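You operate a simulated robot arm through the tools that you are given. There is no shell and no other tool.

You are at the controls of a simulated robot arm. One attempt, no reset.

Task
Put the cable gland from the top of mould 63 on top of the dark wood block. Put the pad carton on the top of mould 63 away on the low shelf of the workbench. Put the 84 heater coil from the marked spot on the opener table on the tray spot on the two-door cabinet and the 212 heater coil on top of the yellow banded block. Open the right-hand cabinet door, take the hex bolt from the marked spot on the opener table and put it on the upper shelf behind the right cabinet door, then shut the door. Put the fuse carton on the marked spot on the opener table away on the roof of the heat controller. Pull the left-hand bench drawer open. Any order will do. Set down upright: pad carton, heater coil, fuse carton.

Only the result counts: the job must be done as asked and must still hold three seconds after the hand-in. Knocking over, shifting, dropping, spilling or breaking anything else fails it.

Robot
A 6-joint arm with a two-finger gripper on a trunk, on a base that drives. Base frame: it is fixed to the floor where the robot stands at the start and does not move with it; the origin is under the middle of the robot, x ahead of it, y to its left, z up; the surface under the hand at the start is at about z = 740. Readings come in mm, degrees, newtons and seconds.
With the tool pointing down near the work surface it reaches from about 200 to 460 mm from the robot's upright axis, wherever it stands. Its first joint turns from -115.0 to 115.0 degrees. Places, roughly: cable gland (4x4x4 cm) [500, 0, 800]; dark wood block (6x16x5 cm) [400, -200, 800]; fuse carton [-4250, 1000, 750]; heater coil [-4250, 1250, 750]; hex bolt (3x3x7 cm) [-4200, 900, 800]; left-hand bench drawer [-3200, 3100, 700]; low shelf of the workbench [-2800, 3300, 200]; pad carton [500, -500, 750]; right-hand cabinet door [-4100, 500, 400]; roof of the heat controller (42x16 cm) [2560, -160, 1320]; tray spot on the two-door cabinet [-4300, 400, 800]; upper shelf behind the right cabinet door [-4400, 500, 400]; yellow banded block (5x8x5 cm) [-4400, 1100, 700]. Payload 2.1 kg.
Tool frame: the origin (TCP) lies between the finger pads and is the grasp point; the fingertips stand 20 mm ahead of it; z points along the fingers, y is the line along which they close. The gripper opens to 100 mm. The gripper's body begins 63 mm behind the TCP.
Orientation is that of the tool frame in the base frame, as [roll, pitch, yaw] about the fixed x, y, z axes, in that order (R = Rz(yaw) Ry(pitch) Rx(roll)). With the fingers straight down and closing along the base's y, the tool's x points along the base's -x, its y along +y and its z along -z.

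Tools
- The arm moves only by the tool play_rows. Its argument "motion" is a list of rows, each an object (a shift or turn left out is 0, a gripper value left out holds the last) with "claw": the gripper command, from -1 (shut) to 1 (fully open), values between in proportion; "slide": the shift along the base's x, y, z in units of 300 mm (1.0 is 300 mm), a list of three; "angular": the turn, a rotation vector about the base's x, y, z in units of 60 degrees (1.0 is 60 degrees), a list of three. In form: [{"claw": claw, "slide": [tx, ty, tz], "angular": [rx, ry, rz]}, ...]. A call has 1 to 20 rows; each row is the pose to reach, as a shift and turn from the pose commanded when the call began. A call with a number of a shift or a turn outside -1 to 1 is refused whole. Rows are played at 5 a second. More than 50 mm and 8.6 degrees between two rows, or a gripper value outside its range, and nothing of the call is played. A pose out of reach is approached as far as the arm can. The call stops where the force on the tool passes 40 N (or 10 N more than at its start, if that is more) or the arm is blocked; 0.2 s more then pass. Each finger travels about 153 mm/s and halts on what it meets, pressing with about 31 N; the grip force reading is that of the motor and also rises with nothing between the fingers. The clock runs only during rows and for 0.2 s after the last one: add rows that repeat a pose to give the fingers time. The reply holds the time, the measured pose of the TCP, the force on the tool along the base axes, the opening and the grip force, in the units named above and with some noise, with the torque about the TCP (base axes, N m) and any sound that the robot's microphone picked up, and new pictures: "show" is both (left out), scene, wrist or none.
- Cameras (640 x 400 px; columns grow to the right, rows downward): "scene" is now at [3.2, 106.4, 1555.1]; the picture's right is [-0.48, -0.88, 0.00], its down [-0.73, 0.39, -0.56] and it looks along [0.49, -0.27, -0.83] (base axes); focal length 271 px, centre (320, 200). "wrist" rides on the gripper at [70, -19, -99] in the tool frame; the picture's right is [0.26, 0.97, 0.00], its down [-0.75, 0.20, -0.63] and it looks along [-0.61, 0.16, 0.78] (tool axes); focal length 230 px, centre (320, 200). There is no depth. A picture from a camera that has moved, and an enlarged one, comes with that camera's place and axes in the base frame and with its lens.
- move_column(by): slides the trunk up (or, below 0, down) by that many mm; the arm and the scene camera ride with it, the base frame stays. It gives what a move gives, with no picture.
- base_move(legs): drives the robot by 1 to 6 legs, each [ahead, turn to the left] in mm and degrees, along the robot's own axes; the way and the turn of a leg run together, so that a leg with both is an arc; at most 1500 mm and 180 degrees a leg. The arm and the cameras ride along, it lands a little off, and it stops where it bumps. It gives what a move gives, and a new picture of the scene camera.
- head_to(pan, tilt): turns the head with the scene camera to pan (to the left, within 155 degrees either way) and tilt (down, from -29 to 69), counted from straight ahead of the robot. It gives what a move gives, and a new picture of the scene camera.
- enlarge(camera, box): a new picture of the part [left, top, right, bottom] of that camera's present view, enlarged. It takes no simulated time.
- close_job(): hands the job in; it is judged then, once.

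Places have to be worked out from the pictures, the camera data and where the tool is seen. Open the gripper and draw the arm clear of the work before you hand the job in, unless the task says otherwise.

The tools are called after "Emit:" as a command line: name --argument value ..., lists and objects as JSON in quotes. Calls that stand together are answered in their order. play_rows: Moves the arm, as the interface text tells. Its arguments: {"type":"object","properties":{"motion":{"type":"array","items":{"type":"object","properties":{"claw":{"type":"number"},"slide":{"type":"array","items":{"type":"number"}},"angular":{"type":"array","items":{"type":"number"}}}}},"show":{"type":"string","enum":["both","scene","wrist","none"]}},"required":["motion"]} The other tools are called the same way: move_column (by) slides the trunk up or down; base_move (legs) drives the base; head_to (pan, tilt) turns the head that bears the scene camera; enlarge (camera, box) takes an enlarged picture of a part of a camera's view; close_job () hands the job in.

At the start:

```text
clock: 0.0
ee_pos: [380.8, -50.0, 992.0]
ee_rot: [-180.0, 0.0, 179.9]
force: [0.1, -0.1, 0.3]
ft_torque: [-0.01, -0.01, -0.01]
finger_gap: 100.0
grip_force: 0.0
trunk travel left (down, up): [-775.0, 215.0]
robot x, y, heading: [-3.7, 0.6, 0.2]
head pan, tilt: [-28.4, 56.1]
```

scene: 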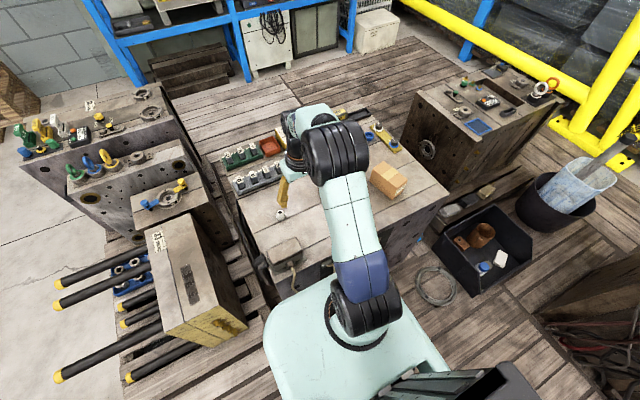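
wrist: 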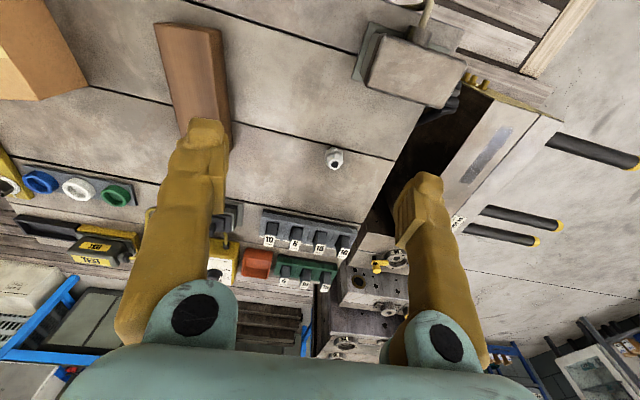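

I start by looking closer at the mould ahead: the gland appears as a small grey nut, the dark wood block to the right, the carton further right.

Emit:
enlarge --camera "scene" --box '[200, 80, 460, 260]'

Emit:
enlarge --camera "wrist" --box '[0, 0, 480, 300]'

```text
2.22 times, centred on (330, 170) of scene
camera zoom: at [3.2, 106.4, 1555.1], right [-0.48, -0.88, 0.0], down [-0.73, 0.39, -0.56], along [0.49, -0.27, -0.83], focal length 601 px, centre (298, 267)
```

zoom: 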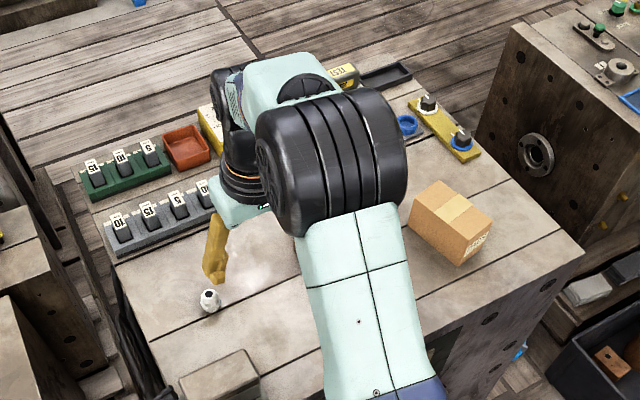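

```text
1.33 times, centred on (240, 150) of wrist
camera zoom: at [311.4, -68.8, 1089.4], right [-0.26, 0.97, 0.0], down [0.75, 0.2, 0.63], along [0.61, 0.16, -0.78], focal length 307 px, centre (427, 267)
```

zoom: 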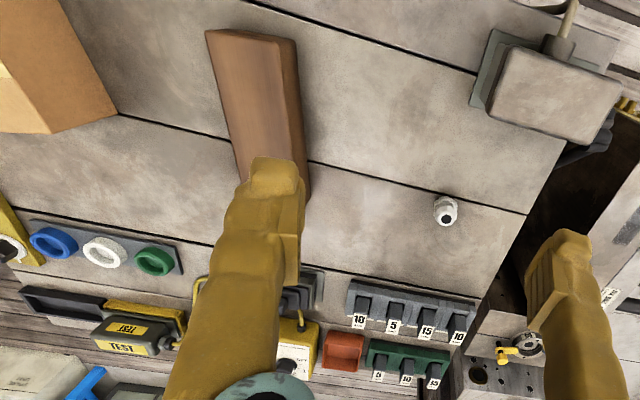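

The gland sits near [482,-3,760]; the block's centre roughly [436,-187]. I turn the head to survey the rest of the room before moving.

Emit:
head_to --pan 0 --tilt 15

Emit:
head_to --pan 90 --tilt 15

Emit:
head_to --pan 150 --tilt 15

Emit:
head_to --pan -150 --tilt 15

Emit:
head_to --pan -90 --tilt 15

```text
clock: 1.1
ee_pos: [380.3, -49.4, 992.5]
ee_rot: [180.0, 0.0, 180.0]
force: [0.4, -0.2, -0.3]
ft_torque: [0.04, -0.03, 0.01]
finger_gap: 100.1
grip_force: 0.2
trunk travel left (down, up): [-775.0, 215.0]
robot x, y, heading: [0.7, 0.9, -0.2]
head pan, tilt: [0.0, 15.0]
camera scene: at [34.4, 140.0, 1616.7], right [0.0, -1.0, 0.0], down [-0.26, 0.0, -0.97], along [0.97, 0.0, -0.26], focal length 271 px, centre (320, 200)
```

scene: 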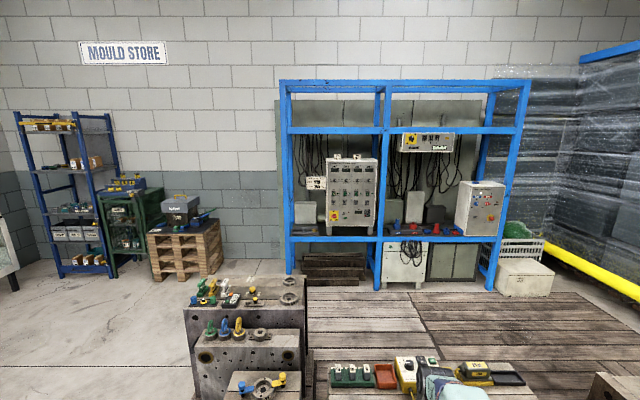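

```text
clock: 2.7
ee_pos: [380.9, -50.5, 990.9]
ee_rot: [-180.0, -0.1, -180.0]
force: [0.2, 0.4, -0.3]
ft_torque: [0.0, 0.01, -0.03]
finger_gap: 100.1
grip_force: 0.0
trunk travel left (down, up): [-775.0, 215.0]
robot x, y, heading: [1.5, -2.7, -0.3]
head pan, tilt: [90.0, 15.0]
camera scene: at [-59.0, 233.5, 1616.7], right [1.0, 0.0, 0.0], down [0.0, -0.26, -0.97], along [0.0, 0.97, -0.26], focal length 271 px, centre (320, 200)
```

scene: 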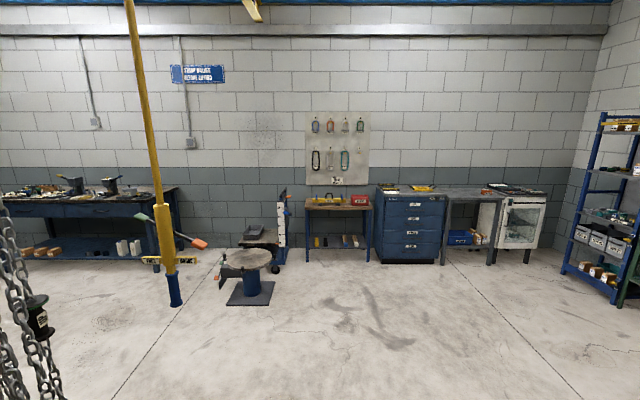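

```text
clock: 4.0
ee_pos: [381.3, -49.9, 991.2]
ee_rot: [-180.0, 0.0, -180.0]
force: [-0.2, -1.1, 0.0]
ft_torque: [0.05, 0.03, -0.01]
finger_gap: 99.8
grip_force: 0.0
trunk travel left (down, up): [-775.0, 215.0]
robot x, y, heading: [-0.5, -1.0, -0.1]
head pan, tilt: [150.0, 15.0]
camera scene: at [-140.0, 186.9, 1616.7], right [0.5, 0.87, 0.0], down [0.22, -0.13, -0.97], along [-0.84, 0.48, -0.26], focal length 271 px, centre (320, 200)
```

scene: 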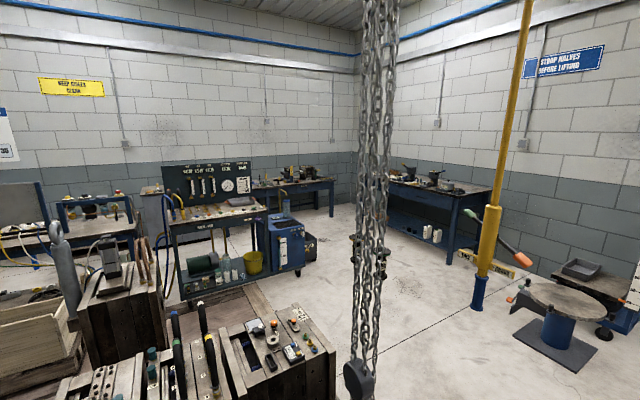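

```text
clock: 8.1
ee_pos: [380.6, -49.2, 990.7]
ee_rot: [180.0, 0.0, 180.0]
force: [-0.1, 0.3, 0.4]
ft_torque: [0.03, -0.04, 0.0]
finger_gap: 99.9
grip_force: 0.1
trunk travel left (down, up): [-775.0, 215.0]
robot x, y, heading: [1.3, 3.3, 0.1]
head pan, tilt: [-150.0, 15.0]
camera scene: at [-140.0, 93.3, 1616.7], right [-0.5, 0.87, 0.0], down [0.22, 0.13, -0.97], along [-0.84, -0.48, -0.26], focal length 271 px, centre (320, 200)
```

scene: 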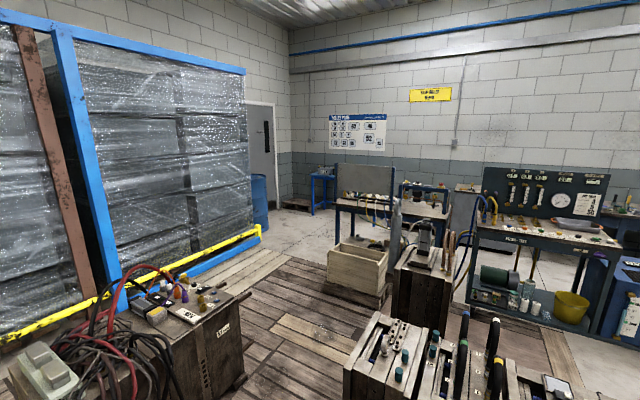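

```text
clock: 9.4
ee_pos: [380.6, -49.1, 991.0]
ee_rot: [-180.0, 0.0, 179.9]
force: [0.0, 0.1, 0.9]
ft_torque: [-0.03, -0.03, 0.01]
finger_gap: 99.9
grip_force: 0.0
trunk travel left (down, up): [-775.0, 215.0]
robot x, y, heading: [-1.4, -3.1, 0.0]
head pan, tilt: [-90.0, 15.0]
camera scene: at [-59.3, 46.7, 1616.7], right [-1.0, 0.0, 0.0], down [0.0, 0.26, -0.97], along [0.0, -0.97, -0.26], focal length 271 px, centre (320, 200)
```

scene: 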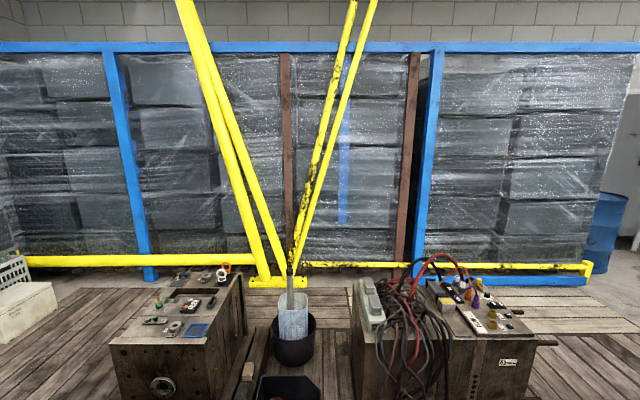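

Now I look down in front of the robot to see the clearance to mould 63, and around the floor for driving.

Emit:
head_to --pan -30 --tilt 69

Emit:
head_to --pan 40 --tilt 69

Emit:
head_to --pan 100 --tilt 50

Emit:
head_to --pan 155 --tilt 50

Emit:
head_to --pan -140 --tilt 50

Emit:
head_to --pan -75 --tilt 55

```text
clock: 10.7
ee_pos: [381.8, -50.1, 991.0]
ee_rot: [-179.9, -0.1, 179.9]
force: [0.0, -0.4, 0.1]
ft_torque: [0.02, 0.02, -0.02]
finger_gap: 100.1
grip_force: 0.0
trunk travel left (down, up): [-775.0, 215.0]
robot x, y, heading: [2.1, -2.0, -0.0]
head pan, tilt: [-30.0, 68.8]
camera scene: at [-10.8, 111.9, 1541.1], right [-0.5, -0.87, 0.0], down [-0.81, 0.47, -0.36], along [0.31, -0.18, -0.93], focal length 271 px, centre (320, 200)
```

scene: 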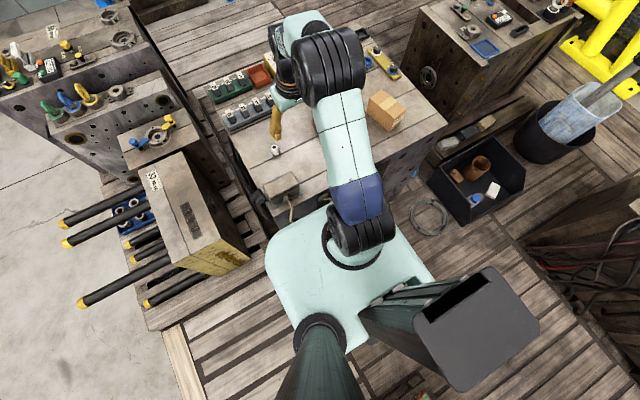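

```text
clock: 12.1
ee_pos: [380.6, -48.8, 991.0]
ee_rot: [179.9, 0.0, 179.9]
force: [0.6, 0.2, 0.0]
ft_torque: [0.0, -0.03, 0.01]
finger_gap: 99.9
grip_force: 0.1
trunk travel left (down, up): [-775.0, 215.0]
robot x, y, heading: [1.8, 1.6, 0.0]
head pan, tilt: [40.0, 68.8]
camera scene: at [-16.2, 175.9, 1541.1], right [0.64, -0.77, 0.0], down [-0.71, -0.6, -0.36], along [0.28, 0.23, -0.93], focal length 271 px, centre (320, 200)
```

scene: 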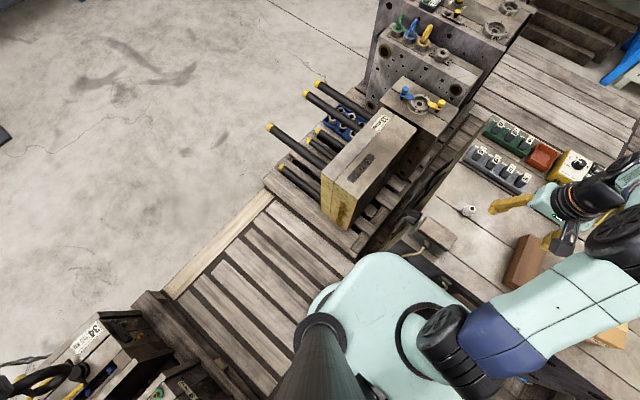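

```text
clock: 13.4
ee_pos: [381.6, -49.2, 991.1]
ee_rot: [-179.9, 0.1, -179.9]
force: [-0.4, 0.1, -0.4]
ft_torque: [-0.01, 0.02, -0.02]
finger_gap: 99.9
grip_force: 0.1
trunk travel left (down, up): [-775.0, 215.0]
robot x, y, heading: [-0.9, -0.7, 0.0]
head pan, tilt: [100.0, 50.0]
camera scene: at [-72.4, 216.0, 1563.0], right [0.98, 0.17, 0.0], down [0.13, -0.75, -0.64], along [-0.11, 0.63, -0.77], focal length 271 px, centre (320, 200)
```

scene: 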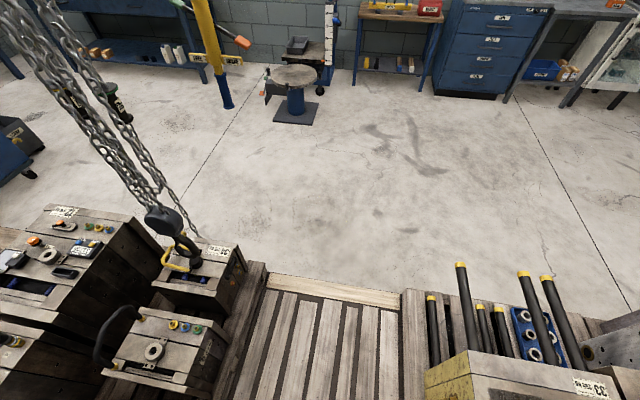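

```text
clock: 14.7
ee_pos: [380.3, -49.1, 990.9]
ee_rot: [180.0, 0.0, -179.9]
force: [-0.6, 0.8, 0.3]
ft_torque: [0.01, 0.0, 0.02]
finger_gap: 100.1
grip_force: 0.1
trunk travel left (down, up): [-775.0, 215.0]
robot x, y, heading: [0.5, -0.8, -0.2]
head pan, tilt: [154.7, 50.0]
camera scene: at [-128.7, 173.2, 1563.0], right [0.43, 0.9, 0.0], down [0.69, -0.33, -0.64], along [-0.58, 0.28, -0.77], focal length 271 px, centre (320, 200)
```

scene: 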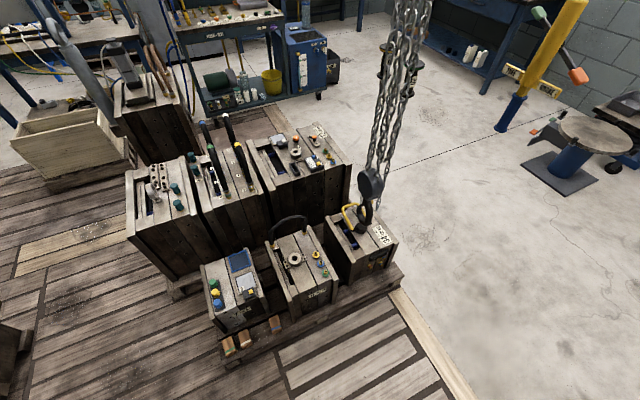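

```text
clock: 18.7
ee_pos: [381.7, -50.1, 990.7]
ee_rot: [179.9, 0.0, 180.0]
force: [-0.1, -0.3, -0.5]
ft_torque: [-0.01, 0.02, -0.03]
finger_gap: 99.8
grip_force: 0.1
trunk travel left (down, up): [-775.0, 215.0]
robot x, y, heading: [-0.4, 1.4, 0.3]
head pan, tilt: [-140.0, 50.0]
camera scene: at [-118.1, 90.5, 1563.0], right [-0.64, 0.77, 0.0], down [0.59, 0.49, -0.64], along [-0.49, -0.41, -0.77], focal length 271 px, centre (320, 200)
```

scene: 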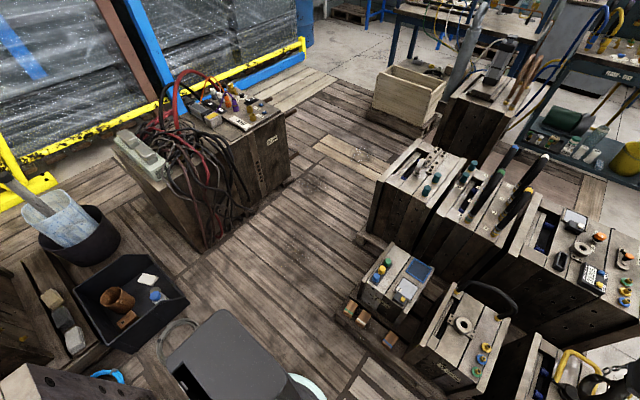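

```text
clock: 20.1
ee_pos: [380.8, -49.4, 990.6]
ee_rot: [-180.0, -0.1, 179.9]
force: [0.7, 0.5, 0.3]
ft_torque: [0.02, -0.01, 0.02]
finger_gap: 99.8
grip_force: 0.1
trunk travel left (down, up): [-775.0, 215.0]
robot x, y, heading: [0.0, -0.5, 0.0]
head pan, tilt: [-75.0, 55.0]
camera scene: at [-40.6, 70.4, 1556.5], right [-0.97, -0.26, 0.0], down [-0.21, 0.79, -0.57], along [0.15, -0.55, -0.82], focal length 271 px, centre (320, 200)
```

scene: 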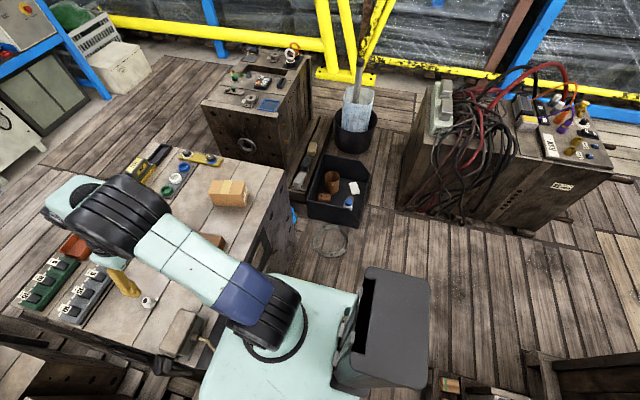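

The gland is at about [482,-3]; I try reaching above it without driving, at z≈880, and look again with the wrist camera.

Emit:
play_rows --motion '[{"claw": 1, "slide": [0.1, 0.05, -0.1]}, {"slide": [0.2, 0.1, -0.2]}, {"slide": [0.3, 0.15, -0.3]}, {"slide": [0.33, 0.155, -0.37]}, {"slide": [0.33, 0.155, -0.37]}]' --show "both"

```text
clock: 21.3
ee_pos: [477.8, -3.9, 879.5]
ee_rot: [-180.0, -0.1, -180.0]
force: [0.8, -0.4, -0.2]
ft_torque: [-0.04, -0.01, 0.03]
finger_gap: 99.9
grip_force: 0.1
trunk travel left (down, up): [-775.0, 215.0]
robot x, y, heading: [1.5, -1.5, -0.1]
head pan, tilt: [-75.0, 55.0]
camera scene: at [-41.0, 70.4, 1556.5], right [-0.97, -0.26, 0.0], down [-0.21, 0.79, -0.57], along [0.15, -0.55, -0.82], focal length 271 px, centre (320, 200)
camera wrist: at [409.3, -22.6, 979.2], right [-0.26, 0.97, 0.0], down [0.75, 0.2, 0.63], along [0.61, 0.16, -0.78], focal length 230 px, centre (320, 200)
```

scene: 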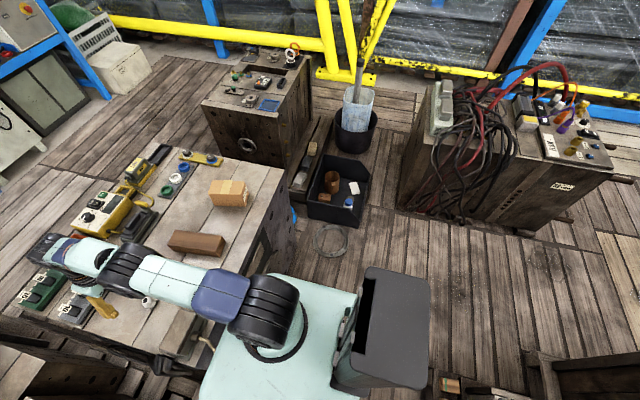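
wrist: 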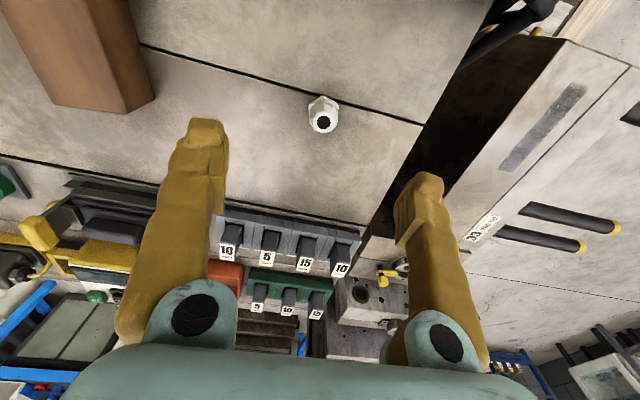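

The gland resolves to [480.6,-2,760], right below the hand. I descend to z≈766 and close.

Emit:
play_rows --motion '[{"slide": [0.003, 0.003, -0.13]}, {"slide": [0.003, 0.005, -0.26]}, {"slide": [0.003, 0.005, -0.34]}, {"slide": [0.003, 0.005, -0.38]}, {"slide": [0.003, 0.005, -0.38]}, {"claw": -0.1, "slide": [0.003, 0.005, -0.38]}, {"claw": -0.5, "slide": [0.003, 0.005, -0.38]}, {"claw": -0.5, "slide": [0.003, 0.005, -0.38]}]' --show "wrist"

```text
clock: 23.1
ee_pos: [459.2, -2.2, 776.9]
ee_rot: [-179.9, -0.1, -180.0]
force: [-0.3, -0.3, -1.5]
ft_torque: [0.06, 0.03, -0.01]
finger_gap: 24.9
grip_force: 0.0
out of reach, approached as far as the arm can: row 1, 2, 3, 4, 5, 6, 7, 8
trunk travel left (down, up): [-775.0, 215.0]
robot x, y, heading: [0.8, -2.5, 0.1]
head pan, tilt: [-75.0, 55.0]
camera wrist: at [389.3, -20.8, 873.8], right [-0.26, 0.97, 0.0], down [0.75, 0.2, 0.63], along [0.61, 0.16, -0.78], focal length 230 px, centre (320, 200)
```

wrist: 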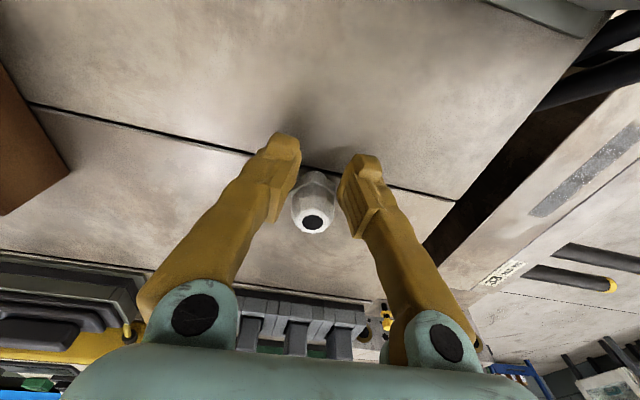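

The reach ran out at x=459, so I open, go up, and lower the trunk to gain reach.

Emit:
play_rows --motion '[{"claw": 0, "slide": [0, 0, 0]}, {"claw": 0.6, "slide": [0, 0, 0]}, {"claw": 0.6, "slide": [-0.05, 0, 0.13]}, {"slide": [-0.05, 0, 0.26]}, {"slide": [-0.05, 0, 0.4]}, {"slide": [-0.1, 0, 0.56]}, {"slide": [-0.1, 0, 0.7]}, {"slide": [-0.1, 0, 0.7]}]' --show "none"

Emit:
move_column --by -120

Emit:
head_to --pan -30 --tilt 69

```text
refused: row 6 steps farther than a row can; nothing moved
```

```text
clock: 23.6
ee_pos: [457.7, -2.3, 758.4]
ee_rot: [-180.0, -0.1, -180.0]
force: [-10.9, 0.7, 12.2]
ft_torque: [0.0, 0.18, 0.07]
finger_gap: 25.2
grip_force: 0.1
trunk travel left (down, up): [-755.0, 235.0]
robot x, y, heading: [1.6, -3.2, -0.1]
head pan, tilt: [-75.0, 55.0]
stopped: the force on the tool passed its limit at 68 N (the readings are from after the stop); the commanded pose is now the measured one
```

```text
clock: 24.7
ee_pos: [458.6, -0.8, 759.6]
ee_rot: [180.0, 0.0, 179.9]
force: [-5.6, 0.6, 6.0]
ft_torque: [0.04, 0.12, 0.0]
finger_gap: 24.9
grip_force: 0.1
trunk travel left (down, up): [-755.0, 235.0]
robot x, y, heading: [1.4, -1.2, 0.1]
head pan, tilt: [-30.0, 68.8]
camera scene: at [-13.4, 112.2, 1521.1], right [-0.5, -0.87, 0.0], down [-0.81, 0.47, -0.36], along [0.32, -0.18, -0.93], focal length 271 px, centre (320, 200)
```

scene: 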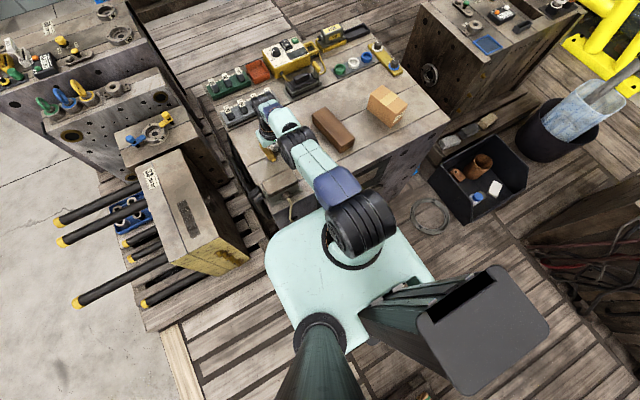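

The refused row made the column move press the tips on the mould (surface ≈739); I now open the gripper and lift up first.

Emit:
play_rows --motion '[{"claw": -0.4, "slide": [0, 0, 0.04]}, {"claw": 0.4, "slide": [-0.02, 0, 0.1]}, {"claw": 0.6, "slide": [-0.04, 0, 0.2]}, {"slide": [-0.06, 0, 0.34]}, {"slide": [-0.08, 0, 0.48]}, {"slide": [-0.1, 0, 0.62]}, {"slide": [-0.1, 0, 0.7]}, {"slide": [-0.1, 0, 0.7]}]' --show "wrist"

```text
clock: 26.5
ee_pos: [431.4, -1.5, 970.5]
ee_rot: [180.0, 0.0, -180.0]
force: [1.0, -0.4, 0.2]
ft_torque: [0.01, 0.03, 0.0]
finger_gap: 79.9
grip_force: 0.1
trunk travel left (down, up): [-755.0, 235.0]
robot x, y, heading: [0.9, -0.7, 0.1]
head pan, tilt: [-30.0, 68.8]
camera wrist: at [361.2, -20.1, 1068.0], right [-0.26, 0.97, 0.0], down [0.75, 0.2, 0.63], along [0.61, 0.16, -0.78], focal length 230 px, centre (320, 200)
```

wrist: 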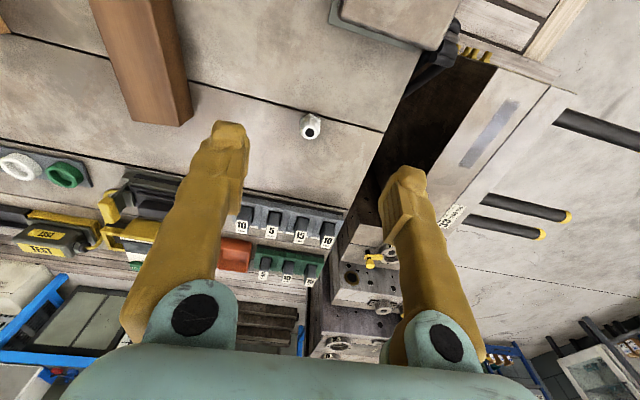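

Gland unmoved at [480,-2]. I lower the column by 100 mm now that the hand is at 970.

Emit:
move_column --by -100

```text
clock: 27.9
ee_pos: [431.3, -1.6, 869.4]
ee_rot: [-180.0, 0.1, -180.0]
force: [0.2, 0.4, -0.3]
ft_torque: [-0.03, -0.02, -0.02]
finger_gap: 79.8
grip_force: 0.0
trunk travel left (down, up): [-655.0, 335.0]
robot x, y, heading: [-0.7, 1.5, 0.2]
head pan, tilt: [-30.0, 68.8]
```

I move above the gland at x=481 and descend to z≈766, watching for reach.

Emit:
play_rows --motion '[{"claw": 0.6, "slide": [0.1, 0, -0.08]}, {"slide": [0.166, 0, -0.16]}, {"slide": [0.166, 0, -0.16]}]' --show "wrist"

```text
clock: 28.7
ee_pos: [478.3, -0.2, 823.4]
ee_rot: [-179.9, -0.2, 180.0]
force: [0.3, 0.1, -0.1]
ft_torque: [-0.02, 0.02, -0.01]
finger_gap: 79.9
grip_force: 0.1
trunk travel left (down, up): [-655.0, 335.0]
robot x, y, heading: [2.8, 2.3, 0.0]
head pan, tilt: [-30.0, 68.8]
camera wrist: at [409.4, -18.5, 920.9], right [-0.26, 0.97, 0.0], down [0.75, 0.2, 0.63], along [0.61, 0.16, -0.78], focal length 230 px, centre (320, 200)
```

wrist: 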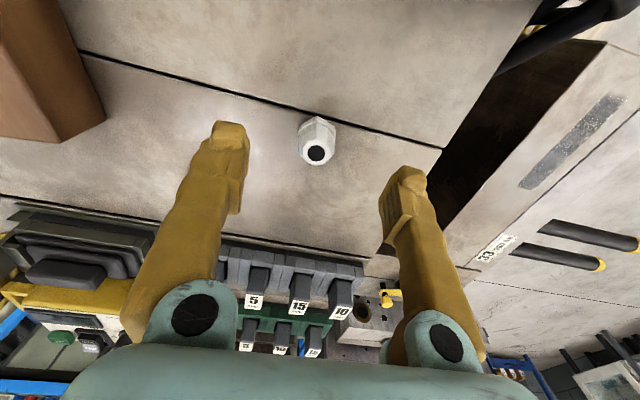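

In reach; now down to z≈766 and close fully.

Emit:
play_rows --motion '[{"slide": [0.005, -0.003, -0.1]}, {"slide": [0.005, -0.003, -0.19]}, {"slide": [0.005, -0.003, -0.19]}, {"claw": -1, "slide": [0.005, -0.003, -0.19]}, {"claw": -1, "slide": [0.005, -0.003, -0.19]}, {"claw": -1, "slide": [0.005, -0.003, -0.19]}]' --show "wrist"

```text
clock: 30.1
ee_pos: [483.6, -0.6, 764.5]
ee_rot: [180.0, 0.0, 180.0]
force: [0.8, -0.7, 0.3]
ft_torque: [0.0, 0.0, 0.01]
finger_gap: 26.8
grip_force: 31.1
trunk travel left (down, up): [-655.0, 335.0]
robot x, y, heading: [-2.3, -1.1, -0.2]
head pan, tilt: [-30.0, 68.8]
camera wrist: at [413.3, -19.7, 862.9], right [-0.26, 0.97, 0.0], down [0.75, 0.2, 0.63], along [0.61, 0.16, -0.78], focal length 230 px, centre (320, 200)
```

wrist: 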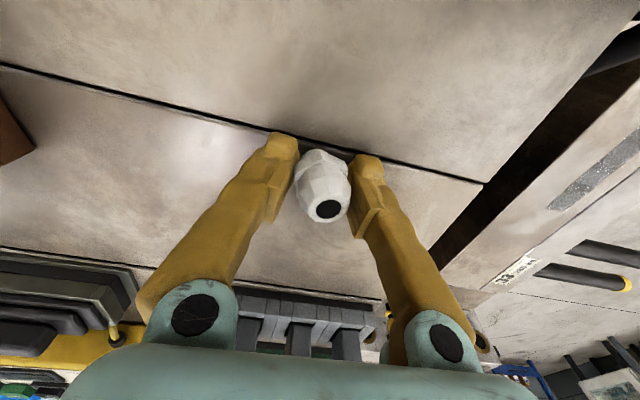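

Gland gripped (gap 26.8). Lift it and view the block with both cameras.

Emit:
play_rows --motion '[{"slide": [0, 0, 0.12]}, {"slide": [-0.1, -0.05, 0.24]}, {"slide": [-0.2, -0.15, 0.32]}, {"slide": [-0.2, -0.2, 0.4]}, {"slide": [-0.2, -0.2, 0.4]}]' --show "both"

Emit:
enlarge --camera "scene" --box '[240, 20, 480, 170]'

```text
clock: 31.3
ee_pos: [422.4, -63.1, 885.6]
ee_rot: [-180.0, 0.0, -180.0]
force: [0.6, -0.2, 0.0]
ft_torque: [-0.01, -0.02, 0.0]
finger_gap: 26.8
grip_force: 31.0
trunk travel left (down, up): [-655.0, 335.0]
robot x, y, heading: [-0.1, 3.1, -0.1]
head pan, tilt: [-30.0, 68.8]
camera scene: at [-10.7, 112.2, 1421.1], right [-0.5, -0.87, 0.0], down [-0.81, 0.47, -0.36], along [0.31, -0.18, -0.93], focal length 271 px, centre (320, 200)
camera wrist: at [354.2, -81.4, 983.8], right [-0.26, 0.97, 0.0], down [0.75, 0.2, 0.63], along [0.61, 0.16, -0.78], focal length 230 px, centre (320, 200)
```

scene: 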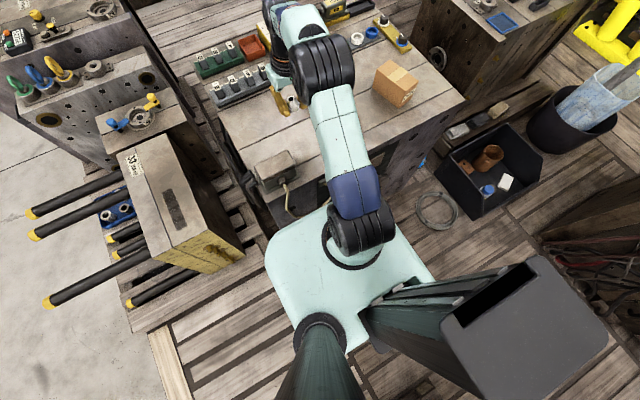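
wrist: 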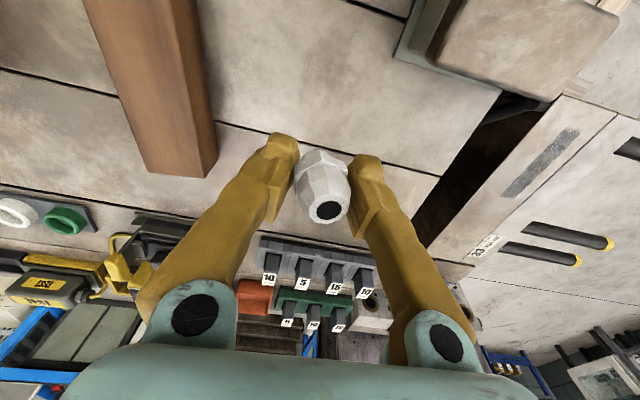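

```text
2.67 times, centred on (360, 95) of scene
camera zoom: at [-10.7, 112.2, 1421.1], right [-0.5, -0.87, 0.0], down [-0.81, 0.47, -0.36], along [0.31, -0.18, -0.93], focal length 722 px, centre (213, 480)
```

zoom: 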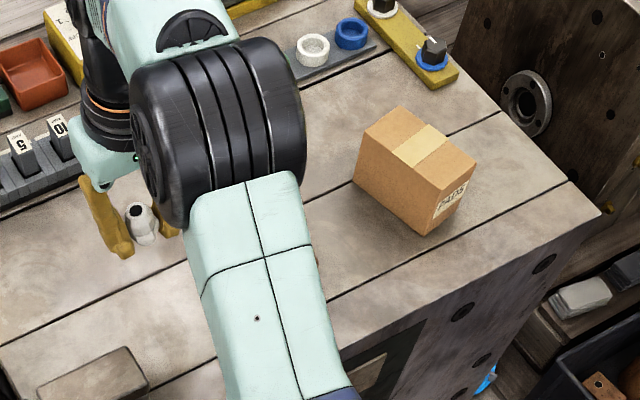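

Emit:
enlarge --camera "wrist" --box '[40, 0, 300, 200]'

```text
2.00 times, centred on (170, 100) of wrist
camera zoom: at [354.2, -81.4, 983.8], right [-0.26, 0.97, 0.0], down [0.75, 0.2, 0.63], along [0.61, 0.16, -0.78], focal length 460 px, centre (620, 400)
```

zoom: 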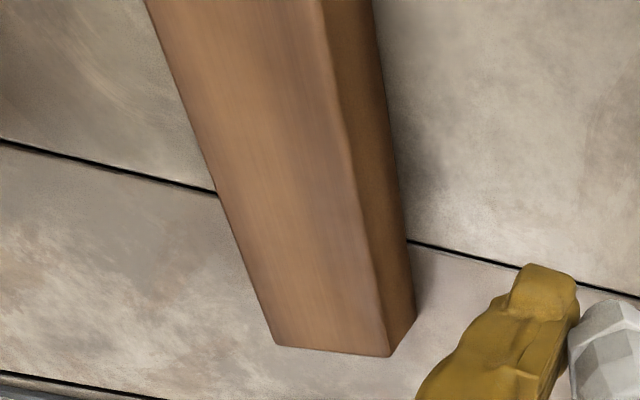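

The block's top (z≈787) spans about x 360–517 along y≈-200 with ~6° yaw. I carry the gland above [425,-201] and lower to just above the top.

Emit:
play_rows --motion '[{"slide": [0.0, -0.12, 0]}, {"slide": [0.0, -0.26, 0]}, {"slide": [0.005, -0.38, 0]}, {"slide": [0.008, -0.46, -0.04]}, {"slide": [0.008, -0.46, -0.15]}, {"slide": [0.008, -0.46, -0.21]}, {"slide": [0.008, -0.46, -0.21]}]' --show "both"

```text
clock: 32.9
ee_pos: [424.0, -197.8, 820.7]
ee_rot: [-179.9, 0.1, 180.0]
force: [0.2, 0.7, -0.1]
ft_torque: [-0.01, 0.0, -0.04]
finger_gap: 26.8
grip_force: 31.0
trunk travel left (down, up): [-655.0, 335.0]
robot x, y, heading: [0.1, 0.0, -0.0]
head pan, tilt: [-30.0, 68.8]
camera scene: at [-10.8, 112.1, 1421.1], right [-0.5, -0.87, 0.0], down [-0.81, 0.47, -0.36], along [0.31, -0.18, -0.93], focal length 271 px, centre (320, 200)
camera wrist: at [354.9, -217.4, 919.8], right [-0.26, 0.97, 0.0], down [0.75, 0.2, 0.63], along [0.61, 0.16, -0.78], focal length 230 px, centre (320, 200)
```

scene: 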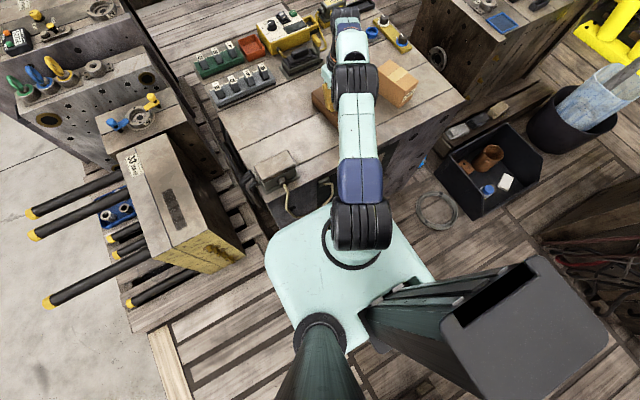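
wrist: 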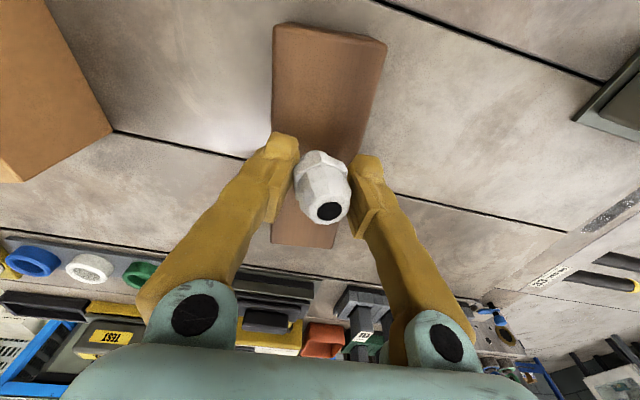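

The gland is centred over the block. I lower a few mm, feeling for contact.

Emit:
play_rows --motion '[{"slide": [0, 0, -0.008]}, {"slide": [0, 0, -0.014]}, {"slide": [0, 0, -0.014]}]' --show "none"

```text
clock: 33.7
ee_pos: [424.2, -198.2, 817.0]
ee_rot: [180.0, -0.1, -180.0]
force: [0.8, 0.1, -0.1]
ft_torque: [0.01, 0.02, 0.03]
finger_gap: 26.7
grip_force: 30.7
trunk travel left (down, up): [-655.0, 335.0]
robot x, y, heading: [-1.2, -0.8, -0.2]
head pan, tilt: [-30.0, 68.8]
```

Emit:
play_rows --motion '[{"slide": [0, 0, -0.003]}, {"slide": [0, 0, -0.007]}, {"slide": [0, 0, -0.01]}, {"slide": [0, 0, -0.01]}]' --show "none"

```text
clock: 34.7
ee_pos: [425.4, -199.8, 812.7]
ee_rot: [-180.0, 0.0, -180.0]
force: [0.3, -0.2, -0.3]
ft_torque: [-0.03, 0.01, 0.02]
finger_gap: 26.5
grip_force: 30.8
trunk travel left (down, up): [-655.0, 335.0]
robot x, y, heading: [3.6, -0.8, -0.0]
head pan, tilt: [-30.0, 68.8]
```

No contact yet at 813; continuing in small steps.

Emit:
play_rows --motion '[{"slide": [0, 0, -0.003]}, {"slide": [0, 0, -0.007]}, {"slide": [0, 0, -0.01]}, {"slide": [0, 0, -0.01]}]' --show "wrist"

```text
clock: 35.7
ee_pos: [424.9, -200.1, 811.4]
ee_rot: [179.9, 0.1, 180.0]
force: [0.5, 0.2, 0.0]
ft_torque: [-0.01, 0.04, 0.0]
finger_gap: 26.2
grip_force: 31.1
trunk travel left (down, up): [-655.0, 335.0]
robot x, y, heading: [4.4, 0.0, -0.1]
head pan, tilt: [-30.0, 68.8]
camera wrist: at [355.5, -218.9, 909.7], right [-0.26, 0.97, 0.0], down [0.75, 0.2, 0.63], along [0.61, 0.16, -0.78], focal length 230 px, centre (320, 200)
```

wrist: 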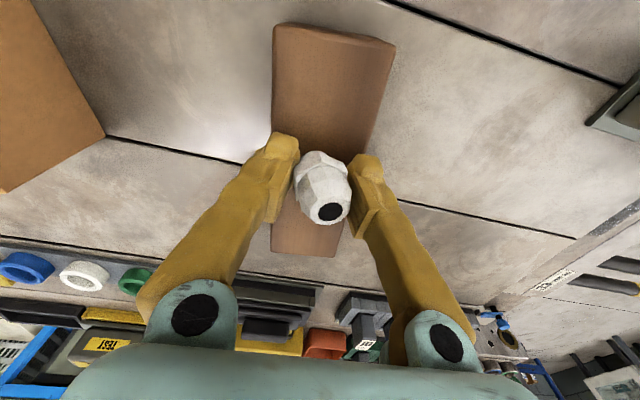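

Emit:
play_rows --motion '[{"slide": [0, 0, -0.003]}, {"slide": [0, 0, -0.007]}, {"slide": [0, 0, -0.007]}]' --show "none"

```text
clock: 36.5
ee_pos: [425.4, -199.6, 809.1]
ee_rot: [180.0, 0.1, 179.9]
force: [0.4, -0.3, 0.4]
ft_torque: [-0.01, -0.01, 0.05]
finger_gap: 26.3
grip_force: 31.3
trunk travel left (down, up): [-655.0, 335.0]
robot x, y, heading: [1.1, 1.2, -0.2]
head pan, tilt: [-30.0, 68.8]
```

Emit:
play_rows --motion '[{"slide": [0, 0, -0.003]}, {"slide": [0, 0, -0.007]}, {"slide": [0, 0, -0.007]}]' --show "none"

Emit:
play_rows --motion '[{"slide": [0, 0, -0.003]}, {"slide": [0, 0, -0.007]}, {"slide": [0, 0, -0.007]}]' --show "wrist"

```text
clock: 37.3
ee_pos: [424.3, -199.8, 808.0]
ee_rot: [-180.0, 0.1, -180.0]
force: [2.2, 0.0, 5.3]
ft_torque: [0.02, 0.0, -0.01]
finger_gap: 26.2
grip_force: 30.9
trunk travel left (down, up): [-655.0, 335.0]
robot x, y, heading: [4.4, -0.7, -0.1]
head pan, tilt: [-30.0, 68.8]
```

```text
clock: 38.1
ee_pos: [423.0, -198.8, 806.6]
ee_rot: [-179.9, 0.1, -180.0]
force: [5.6, 0.3, 20.9]
ft_torque: [0.11, -0.06, -0.02]
finger_gap: 25.6
grip_force: 31.0
trunk travel left (down, up): [-655.0, 335.0]
robot x, y, heading: [0.8, 1.8, -0.1]
head pan, tilt: [-30.0, 68.8]
camera wrist: at [353.4, -217.6, 904.4], right [-0.26, 0.97, 0.0], down [0.75, 0.2, 0.63], along [0.61, 0.16, -0.77], focal length 230 px, centre (320, 200)
```

wrist: 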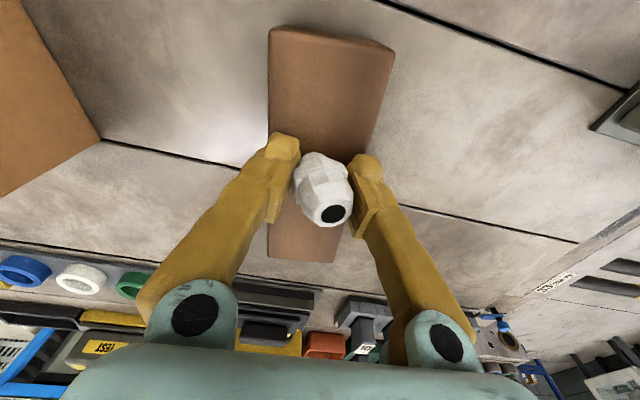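

Contact at z≈808. I relieve the press by 1.5 mm, open, and lift away.

Emit:
play_rows --motion '[{"slide": [0, 0, 0.005]}, {"slide": [0, 0, 0.006]}, {"claw": -0.3, "slide": [0, 0, 0.006]}, {"claw": 0.1, "slide": [0, 0, 0.006]}, {"claw": 0.3, "slide": [0, 0, 0.006]}, {"slide": [0, 0, 0.1]}, {"slide": [0, 0, 0.25]}, {"slide": [0, 0, 0.4]}, {"slide": [0, 0, 0.5]}, {"slide": [0, 0, 0.5]}]' --show "wrist"

```text
clock: 40.3
ee_pos: [408.7, -190.1, 948.6]
ee_rot: [180.0, -0.1, -180.0]
force: [-0.1, -1.1, -0.6]
ft_torque: [-0.01, -0.01, -0.01]
finger_gap: 65.2
grip_force: 0.1
out of reach, approached as far as the arm can: row 8, 9, 10
trunk travel left (down, up): [-655.0, 335.0]
robot x, y, heading: [1.4, 0.3, 0.0]
head pan, tilt: [-30.0, 68.8]
camera wrist: at [339.5, -209.5, 1046.6], right [-0.26, 0.97, 0.0], down [0.75, 0.2, 0.63], along [0.61, 0.16, -0.78], focal length 230 px, centre (320, 200)
```

wrist: 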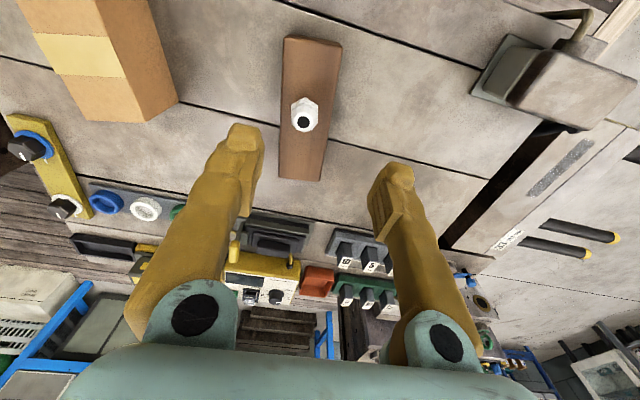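

Gland stands on the block. Next, the carton: I move the wrist camera nearer to it for measuring.

Emit:
play_rows --motion '[{"slide": [-0.12, -0.06, 0.0]}, {"slide": [-0.24, -0.14, 0.0]}, {"slide": [-0.32, -0.28, 0.0]}, {"slide": [-0.36, -0.4, 0.0]}, {"slide": [-0.36, -0.4, 0.0]}]' --show "both"

Emit:
enlarge --camera "wrist" --box '[0, 0, 320, 200]'

Emit:
enlarge --camera "scene" --box '[330, 20, 490, 140]'

```text
clock: 41.5
ee_pos: [298.2, -310.9, 949.5]
ee_rot: [180.0, 0.0, 180.0]
force: [-0.4, 0.7, 0.3]
ft_torque: [-0.02, 0.03, -0.03]
finger_gap: 65.4
grip_force: 0.2
trunk travel left (down, up): [-655.0, 335.0]
robot x, y, heading: [-3.5, -0.6, -0.0]
head pan, tilt: [-30.0, 68.8]
camera scene: at [-10.5, 112.8, 1421.1], right [-0.5, -0.87, 0.0], down [-0.81, 0.47, -0.36], along [0.31, -0.18, -0.93], focal length 271 px, centre (320, 200)
camera wrist: at [229.5, -330.4, 1048.2], right [-0.26, 0.97, 0.0], down [0.75, 0.2, 0.63], along [0.61, 0.16, -0.78], focal length 230 px, centre (320, 200)
```

scene: 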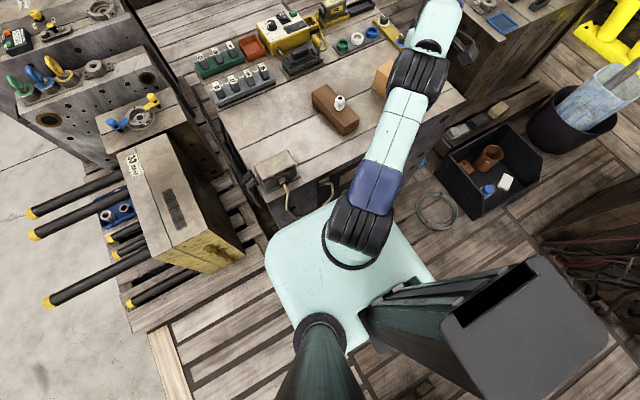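
wrist: 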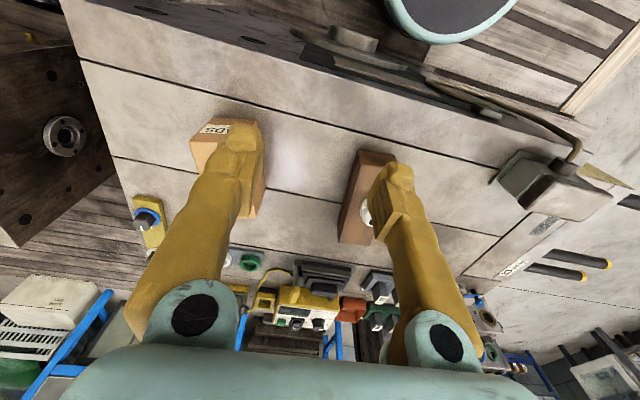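

```text
2.00 times, centred on (160, 100) of wrist
camera zoom: at [229.5, -330.4, 1048.2], right [-0.26, 0.97, 0.0], down [0.75, 0.2, 0.63], along [0.61, 0.16, -0.78], focal length 460 px, centre (640, 400)
```

zoom: 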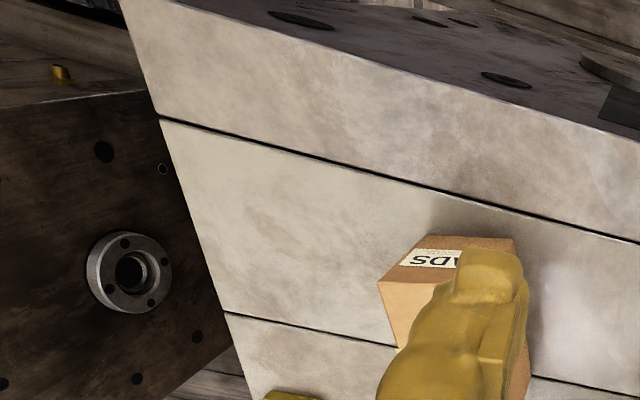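

```text
3.33 times, centred on (410, 80) of scene
camera zoom: at [-10.5, 112.8, 1421.1], right [-0.5, -0.87, 0.0], down [-0.81, 0.47, -0.36], along [0.31, -0.18, -0.93], focal length 902 px, centre (20, 600)
```

zoom: 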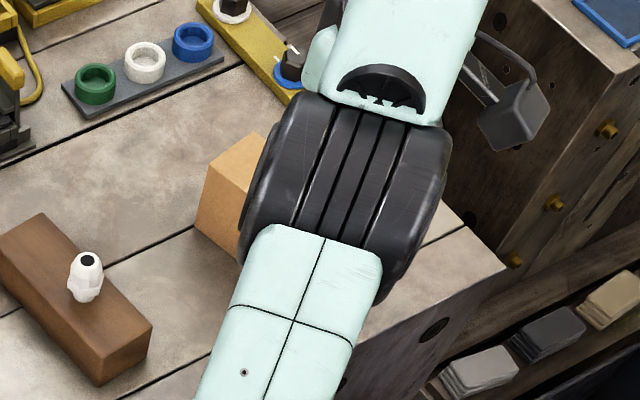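

The carton is about 108×59×76 mm, centred near [418,-403] with ~10° yaw, too far from here. I tuck the arm, then raise the column and shift the base sideways (back, turn right, ahead, turn back).

Emit:
play_rows --motion '[{"slide": [-0.02, 0.15, 0.0]}, {"slide": [-0.04, 0.3, 0.0]}, {"slide": [-0.06, 0.45, 0.0]}, {"slide": [-0.08, 0.6, 0.0]}, {"slide": [-0.1, 0.75, 0.0]}, {"slide": [-0.12, 0.9, 0.0]}, {"slide": [-0.12, 1.0, 0.0]}]' --show "none"

```text
clock: 43.1
ee_pos: [262.3, -11.6, 949.0]
ee_rot: [-179.9, 0.0, 179.9]
force: [0.4, 0.7, -0.7]
ft_torque: [-0.01, -0.02, -0.03]
finger_gap: 65.1
grip_force: 0.0
trunk travel left (down, up): [-655.0, 335.0]
robot x, y, heading: [4.2, -1.5, -0.0]
head pan, tilt: [-30.0, 68.8]
```

Emit:
move_column --by 220

Emit:
base_move --legs '[[-110, 0]]'

```text
clock: 45.4
ee_pos: [262.8, -14.4, 1168.1]
ee_rot: [-179.9, 0.1, 179.9]
force: [0.0, -0.3, 0.2]
ft_torque: [0.0, 0.01, 0.01]
finger_gap: 65.2
grip_force: 0.0
trunk travel left (down, up): [-875.0, 115.0]
robot x, y, heading: [2.8, -1.0, 0.3]
head pan, tilt: [-30.0, 68.8]
```

```text
clock: 46.6
ee_pos: [165.1, -13.1, 1164.5]
ee_rot: [180.0, -0.7, 179.9]
force: [0.3, 0.4, -0.8]
ft_torque: [0.0, 0.0, 0.0]
finger_gap: 64.7
grip_force: 0.1
trunk travel left (down, up): [-875.0, 115.0]
robot x, y, heading: [-107.8, 0.1, -0.0]
head pan, tilt: [-30.0, 68.8]
camera scene: at [-105.1, 112.2, 1641.4], right [-0.5, -0.87, 0.01], down [-0.81, 0.47, -0.35], along [0.3, -0.18, -0.94], focal length 271 px, centre (320, 200)
```

scene: 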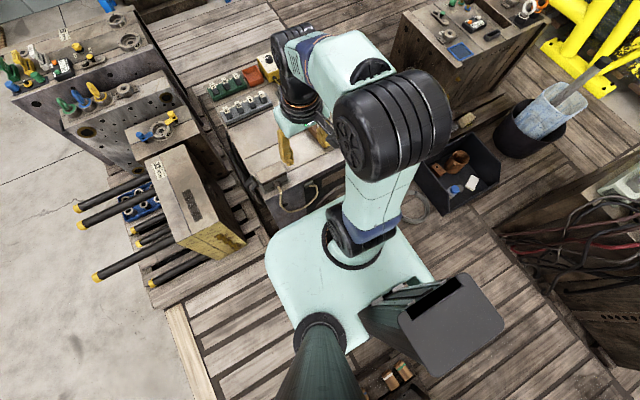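

Emit:
base_move --legs '[[0, -45]]'

```text
clock: 49.1
ee_pos: [67.4, -197.4, 1166.6]
ee_rot: [-180.0, 0.0, 134.8]
force: [-1.0, 0.6, -1.1]
ft_torque: [-0.01, 0.03, 0.01]
finger_gap: 65.0
grip_force: 0.0
trunk travel left (down, up): [-875.0, 115.0]
robot x, y, heading: [-115.8, 1.2, -45.4]
head pan, tilt: [-30.0, 68.8]
camera scene: at [-39.0, 87.3, 1641.1], right [-0.97, -0.25, 0.0], down [-0.24, 0.9, -0.36], along [0.09, -0.35, -0.93], focal length 271 px, centre (320, 200)
```

scene: 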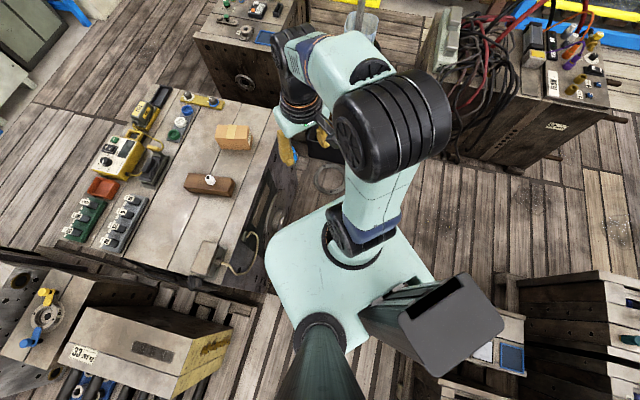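

Emit:
base_move --legs '[[0, -45], [215, 0], [0, 90]]'

```text
clock: 56.6
ee_pos: [153.1, -232.0, 1168.2]
ee_rot: [-179.9, -0.2, 179.2]
force: [0.2, -0.3, 0.0]
ft_torque: [0.01, 0.03, 0.0]
finger_gap: 65.1
grip_force: 0.0
trunk travel left (down, up): [-875.0, 115.0]
robot x, y, heading: [-111.8, -212.8, -0.7]
head pan, tilt: [-30.0, 68.8]
camera scene: at [-121.2, -102.5, 1641.1], right [-0.51, -0.86, 0.0], down [-0.8, 0.48, -0.36], along [0.31, -0.19, -0.93], focal length 271 px, centre (320, 200)
```

scene: 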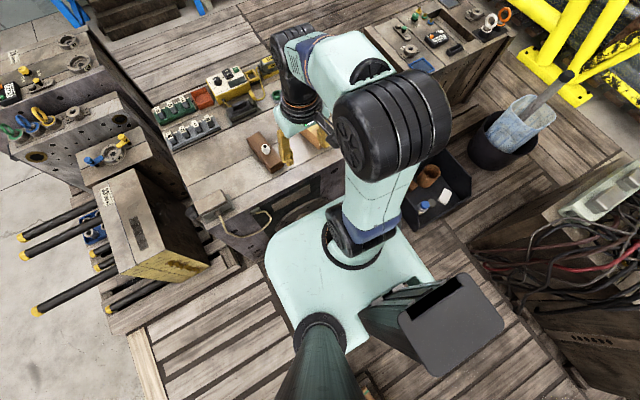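

Emit:
base_move --legs '[[120, 0.7]]'

Emit:
move_column --by -150

```text
clock: 57.8
ee_pos: [260.1, -229.1, 1170.4]
ee_rot: [-179.9, 0.6, 179.9]
force: [0.2, 0.7, -0.3]
ft_torque: [-0.01, 0.0, 0.03]
finger_gap: 64.9
grip_force: 0.1
trunk travel left (down, up): [-875.0, 115.0]
robot x, y, heading: [4.1, -217.2, -0.2]
head pan, tilt: [-30.0, 68.8]
camera scene: at [-19.8, -103.7, 1641.3], right [-0.5, -0.86, 0.0], down [-0.8, 0.47, -0.37], along [0.32, -0.18, -0.93], focal length 271 px, centre (320, 200)
```

scene: 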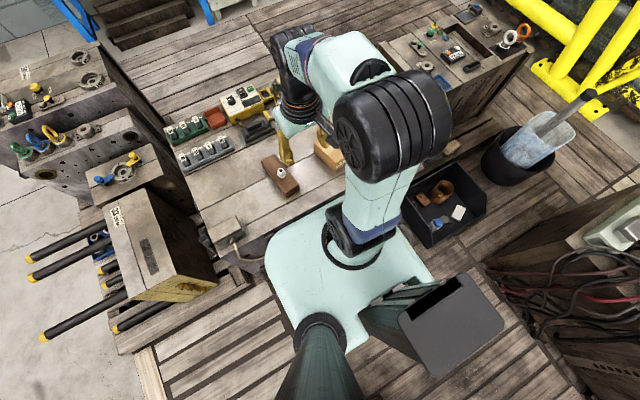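

```text
clock: 59.6
ee_pos: [271.8, -229.7, 1018.3]
ee_rot: [-179.9, 0.0, 179.9]
force: [0.5, -0.4, -0.3]
ft_torque: [0.0, -0.03, -0.03]
finger_gap: 64.8
grip_force: 0.0
trunk travel left (down, up): [-725.0, 265.0]
robot x, y, heading: [8.7, -215.2, -0.1]
head pan, tilt: [-30.0, 68.8]
```

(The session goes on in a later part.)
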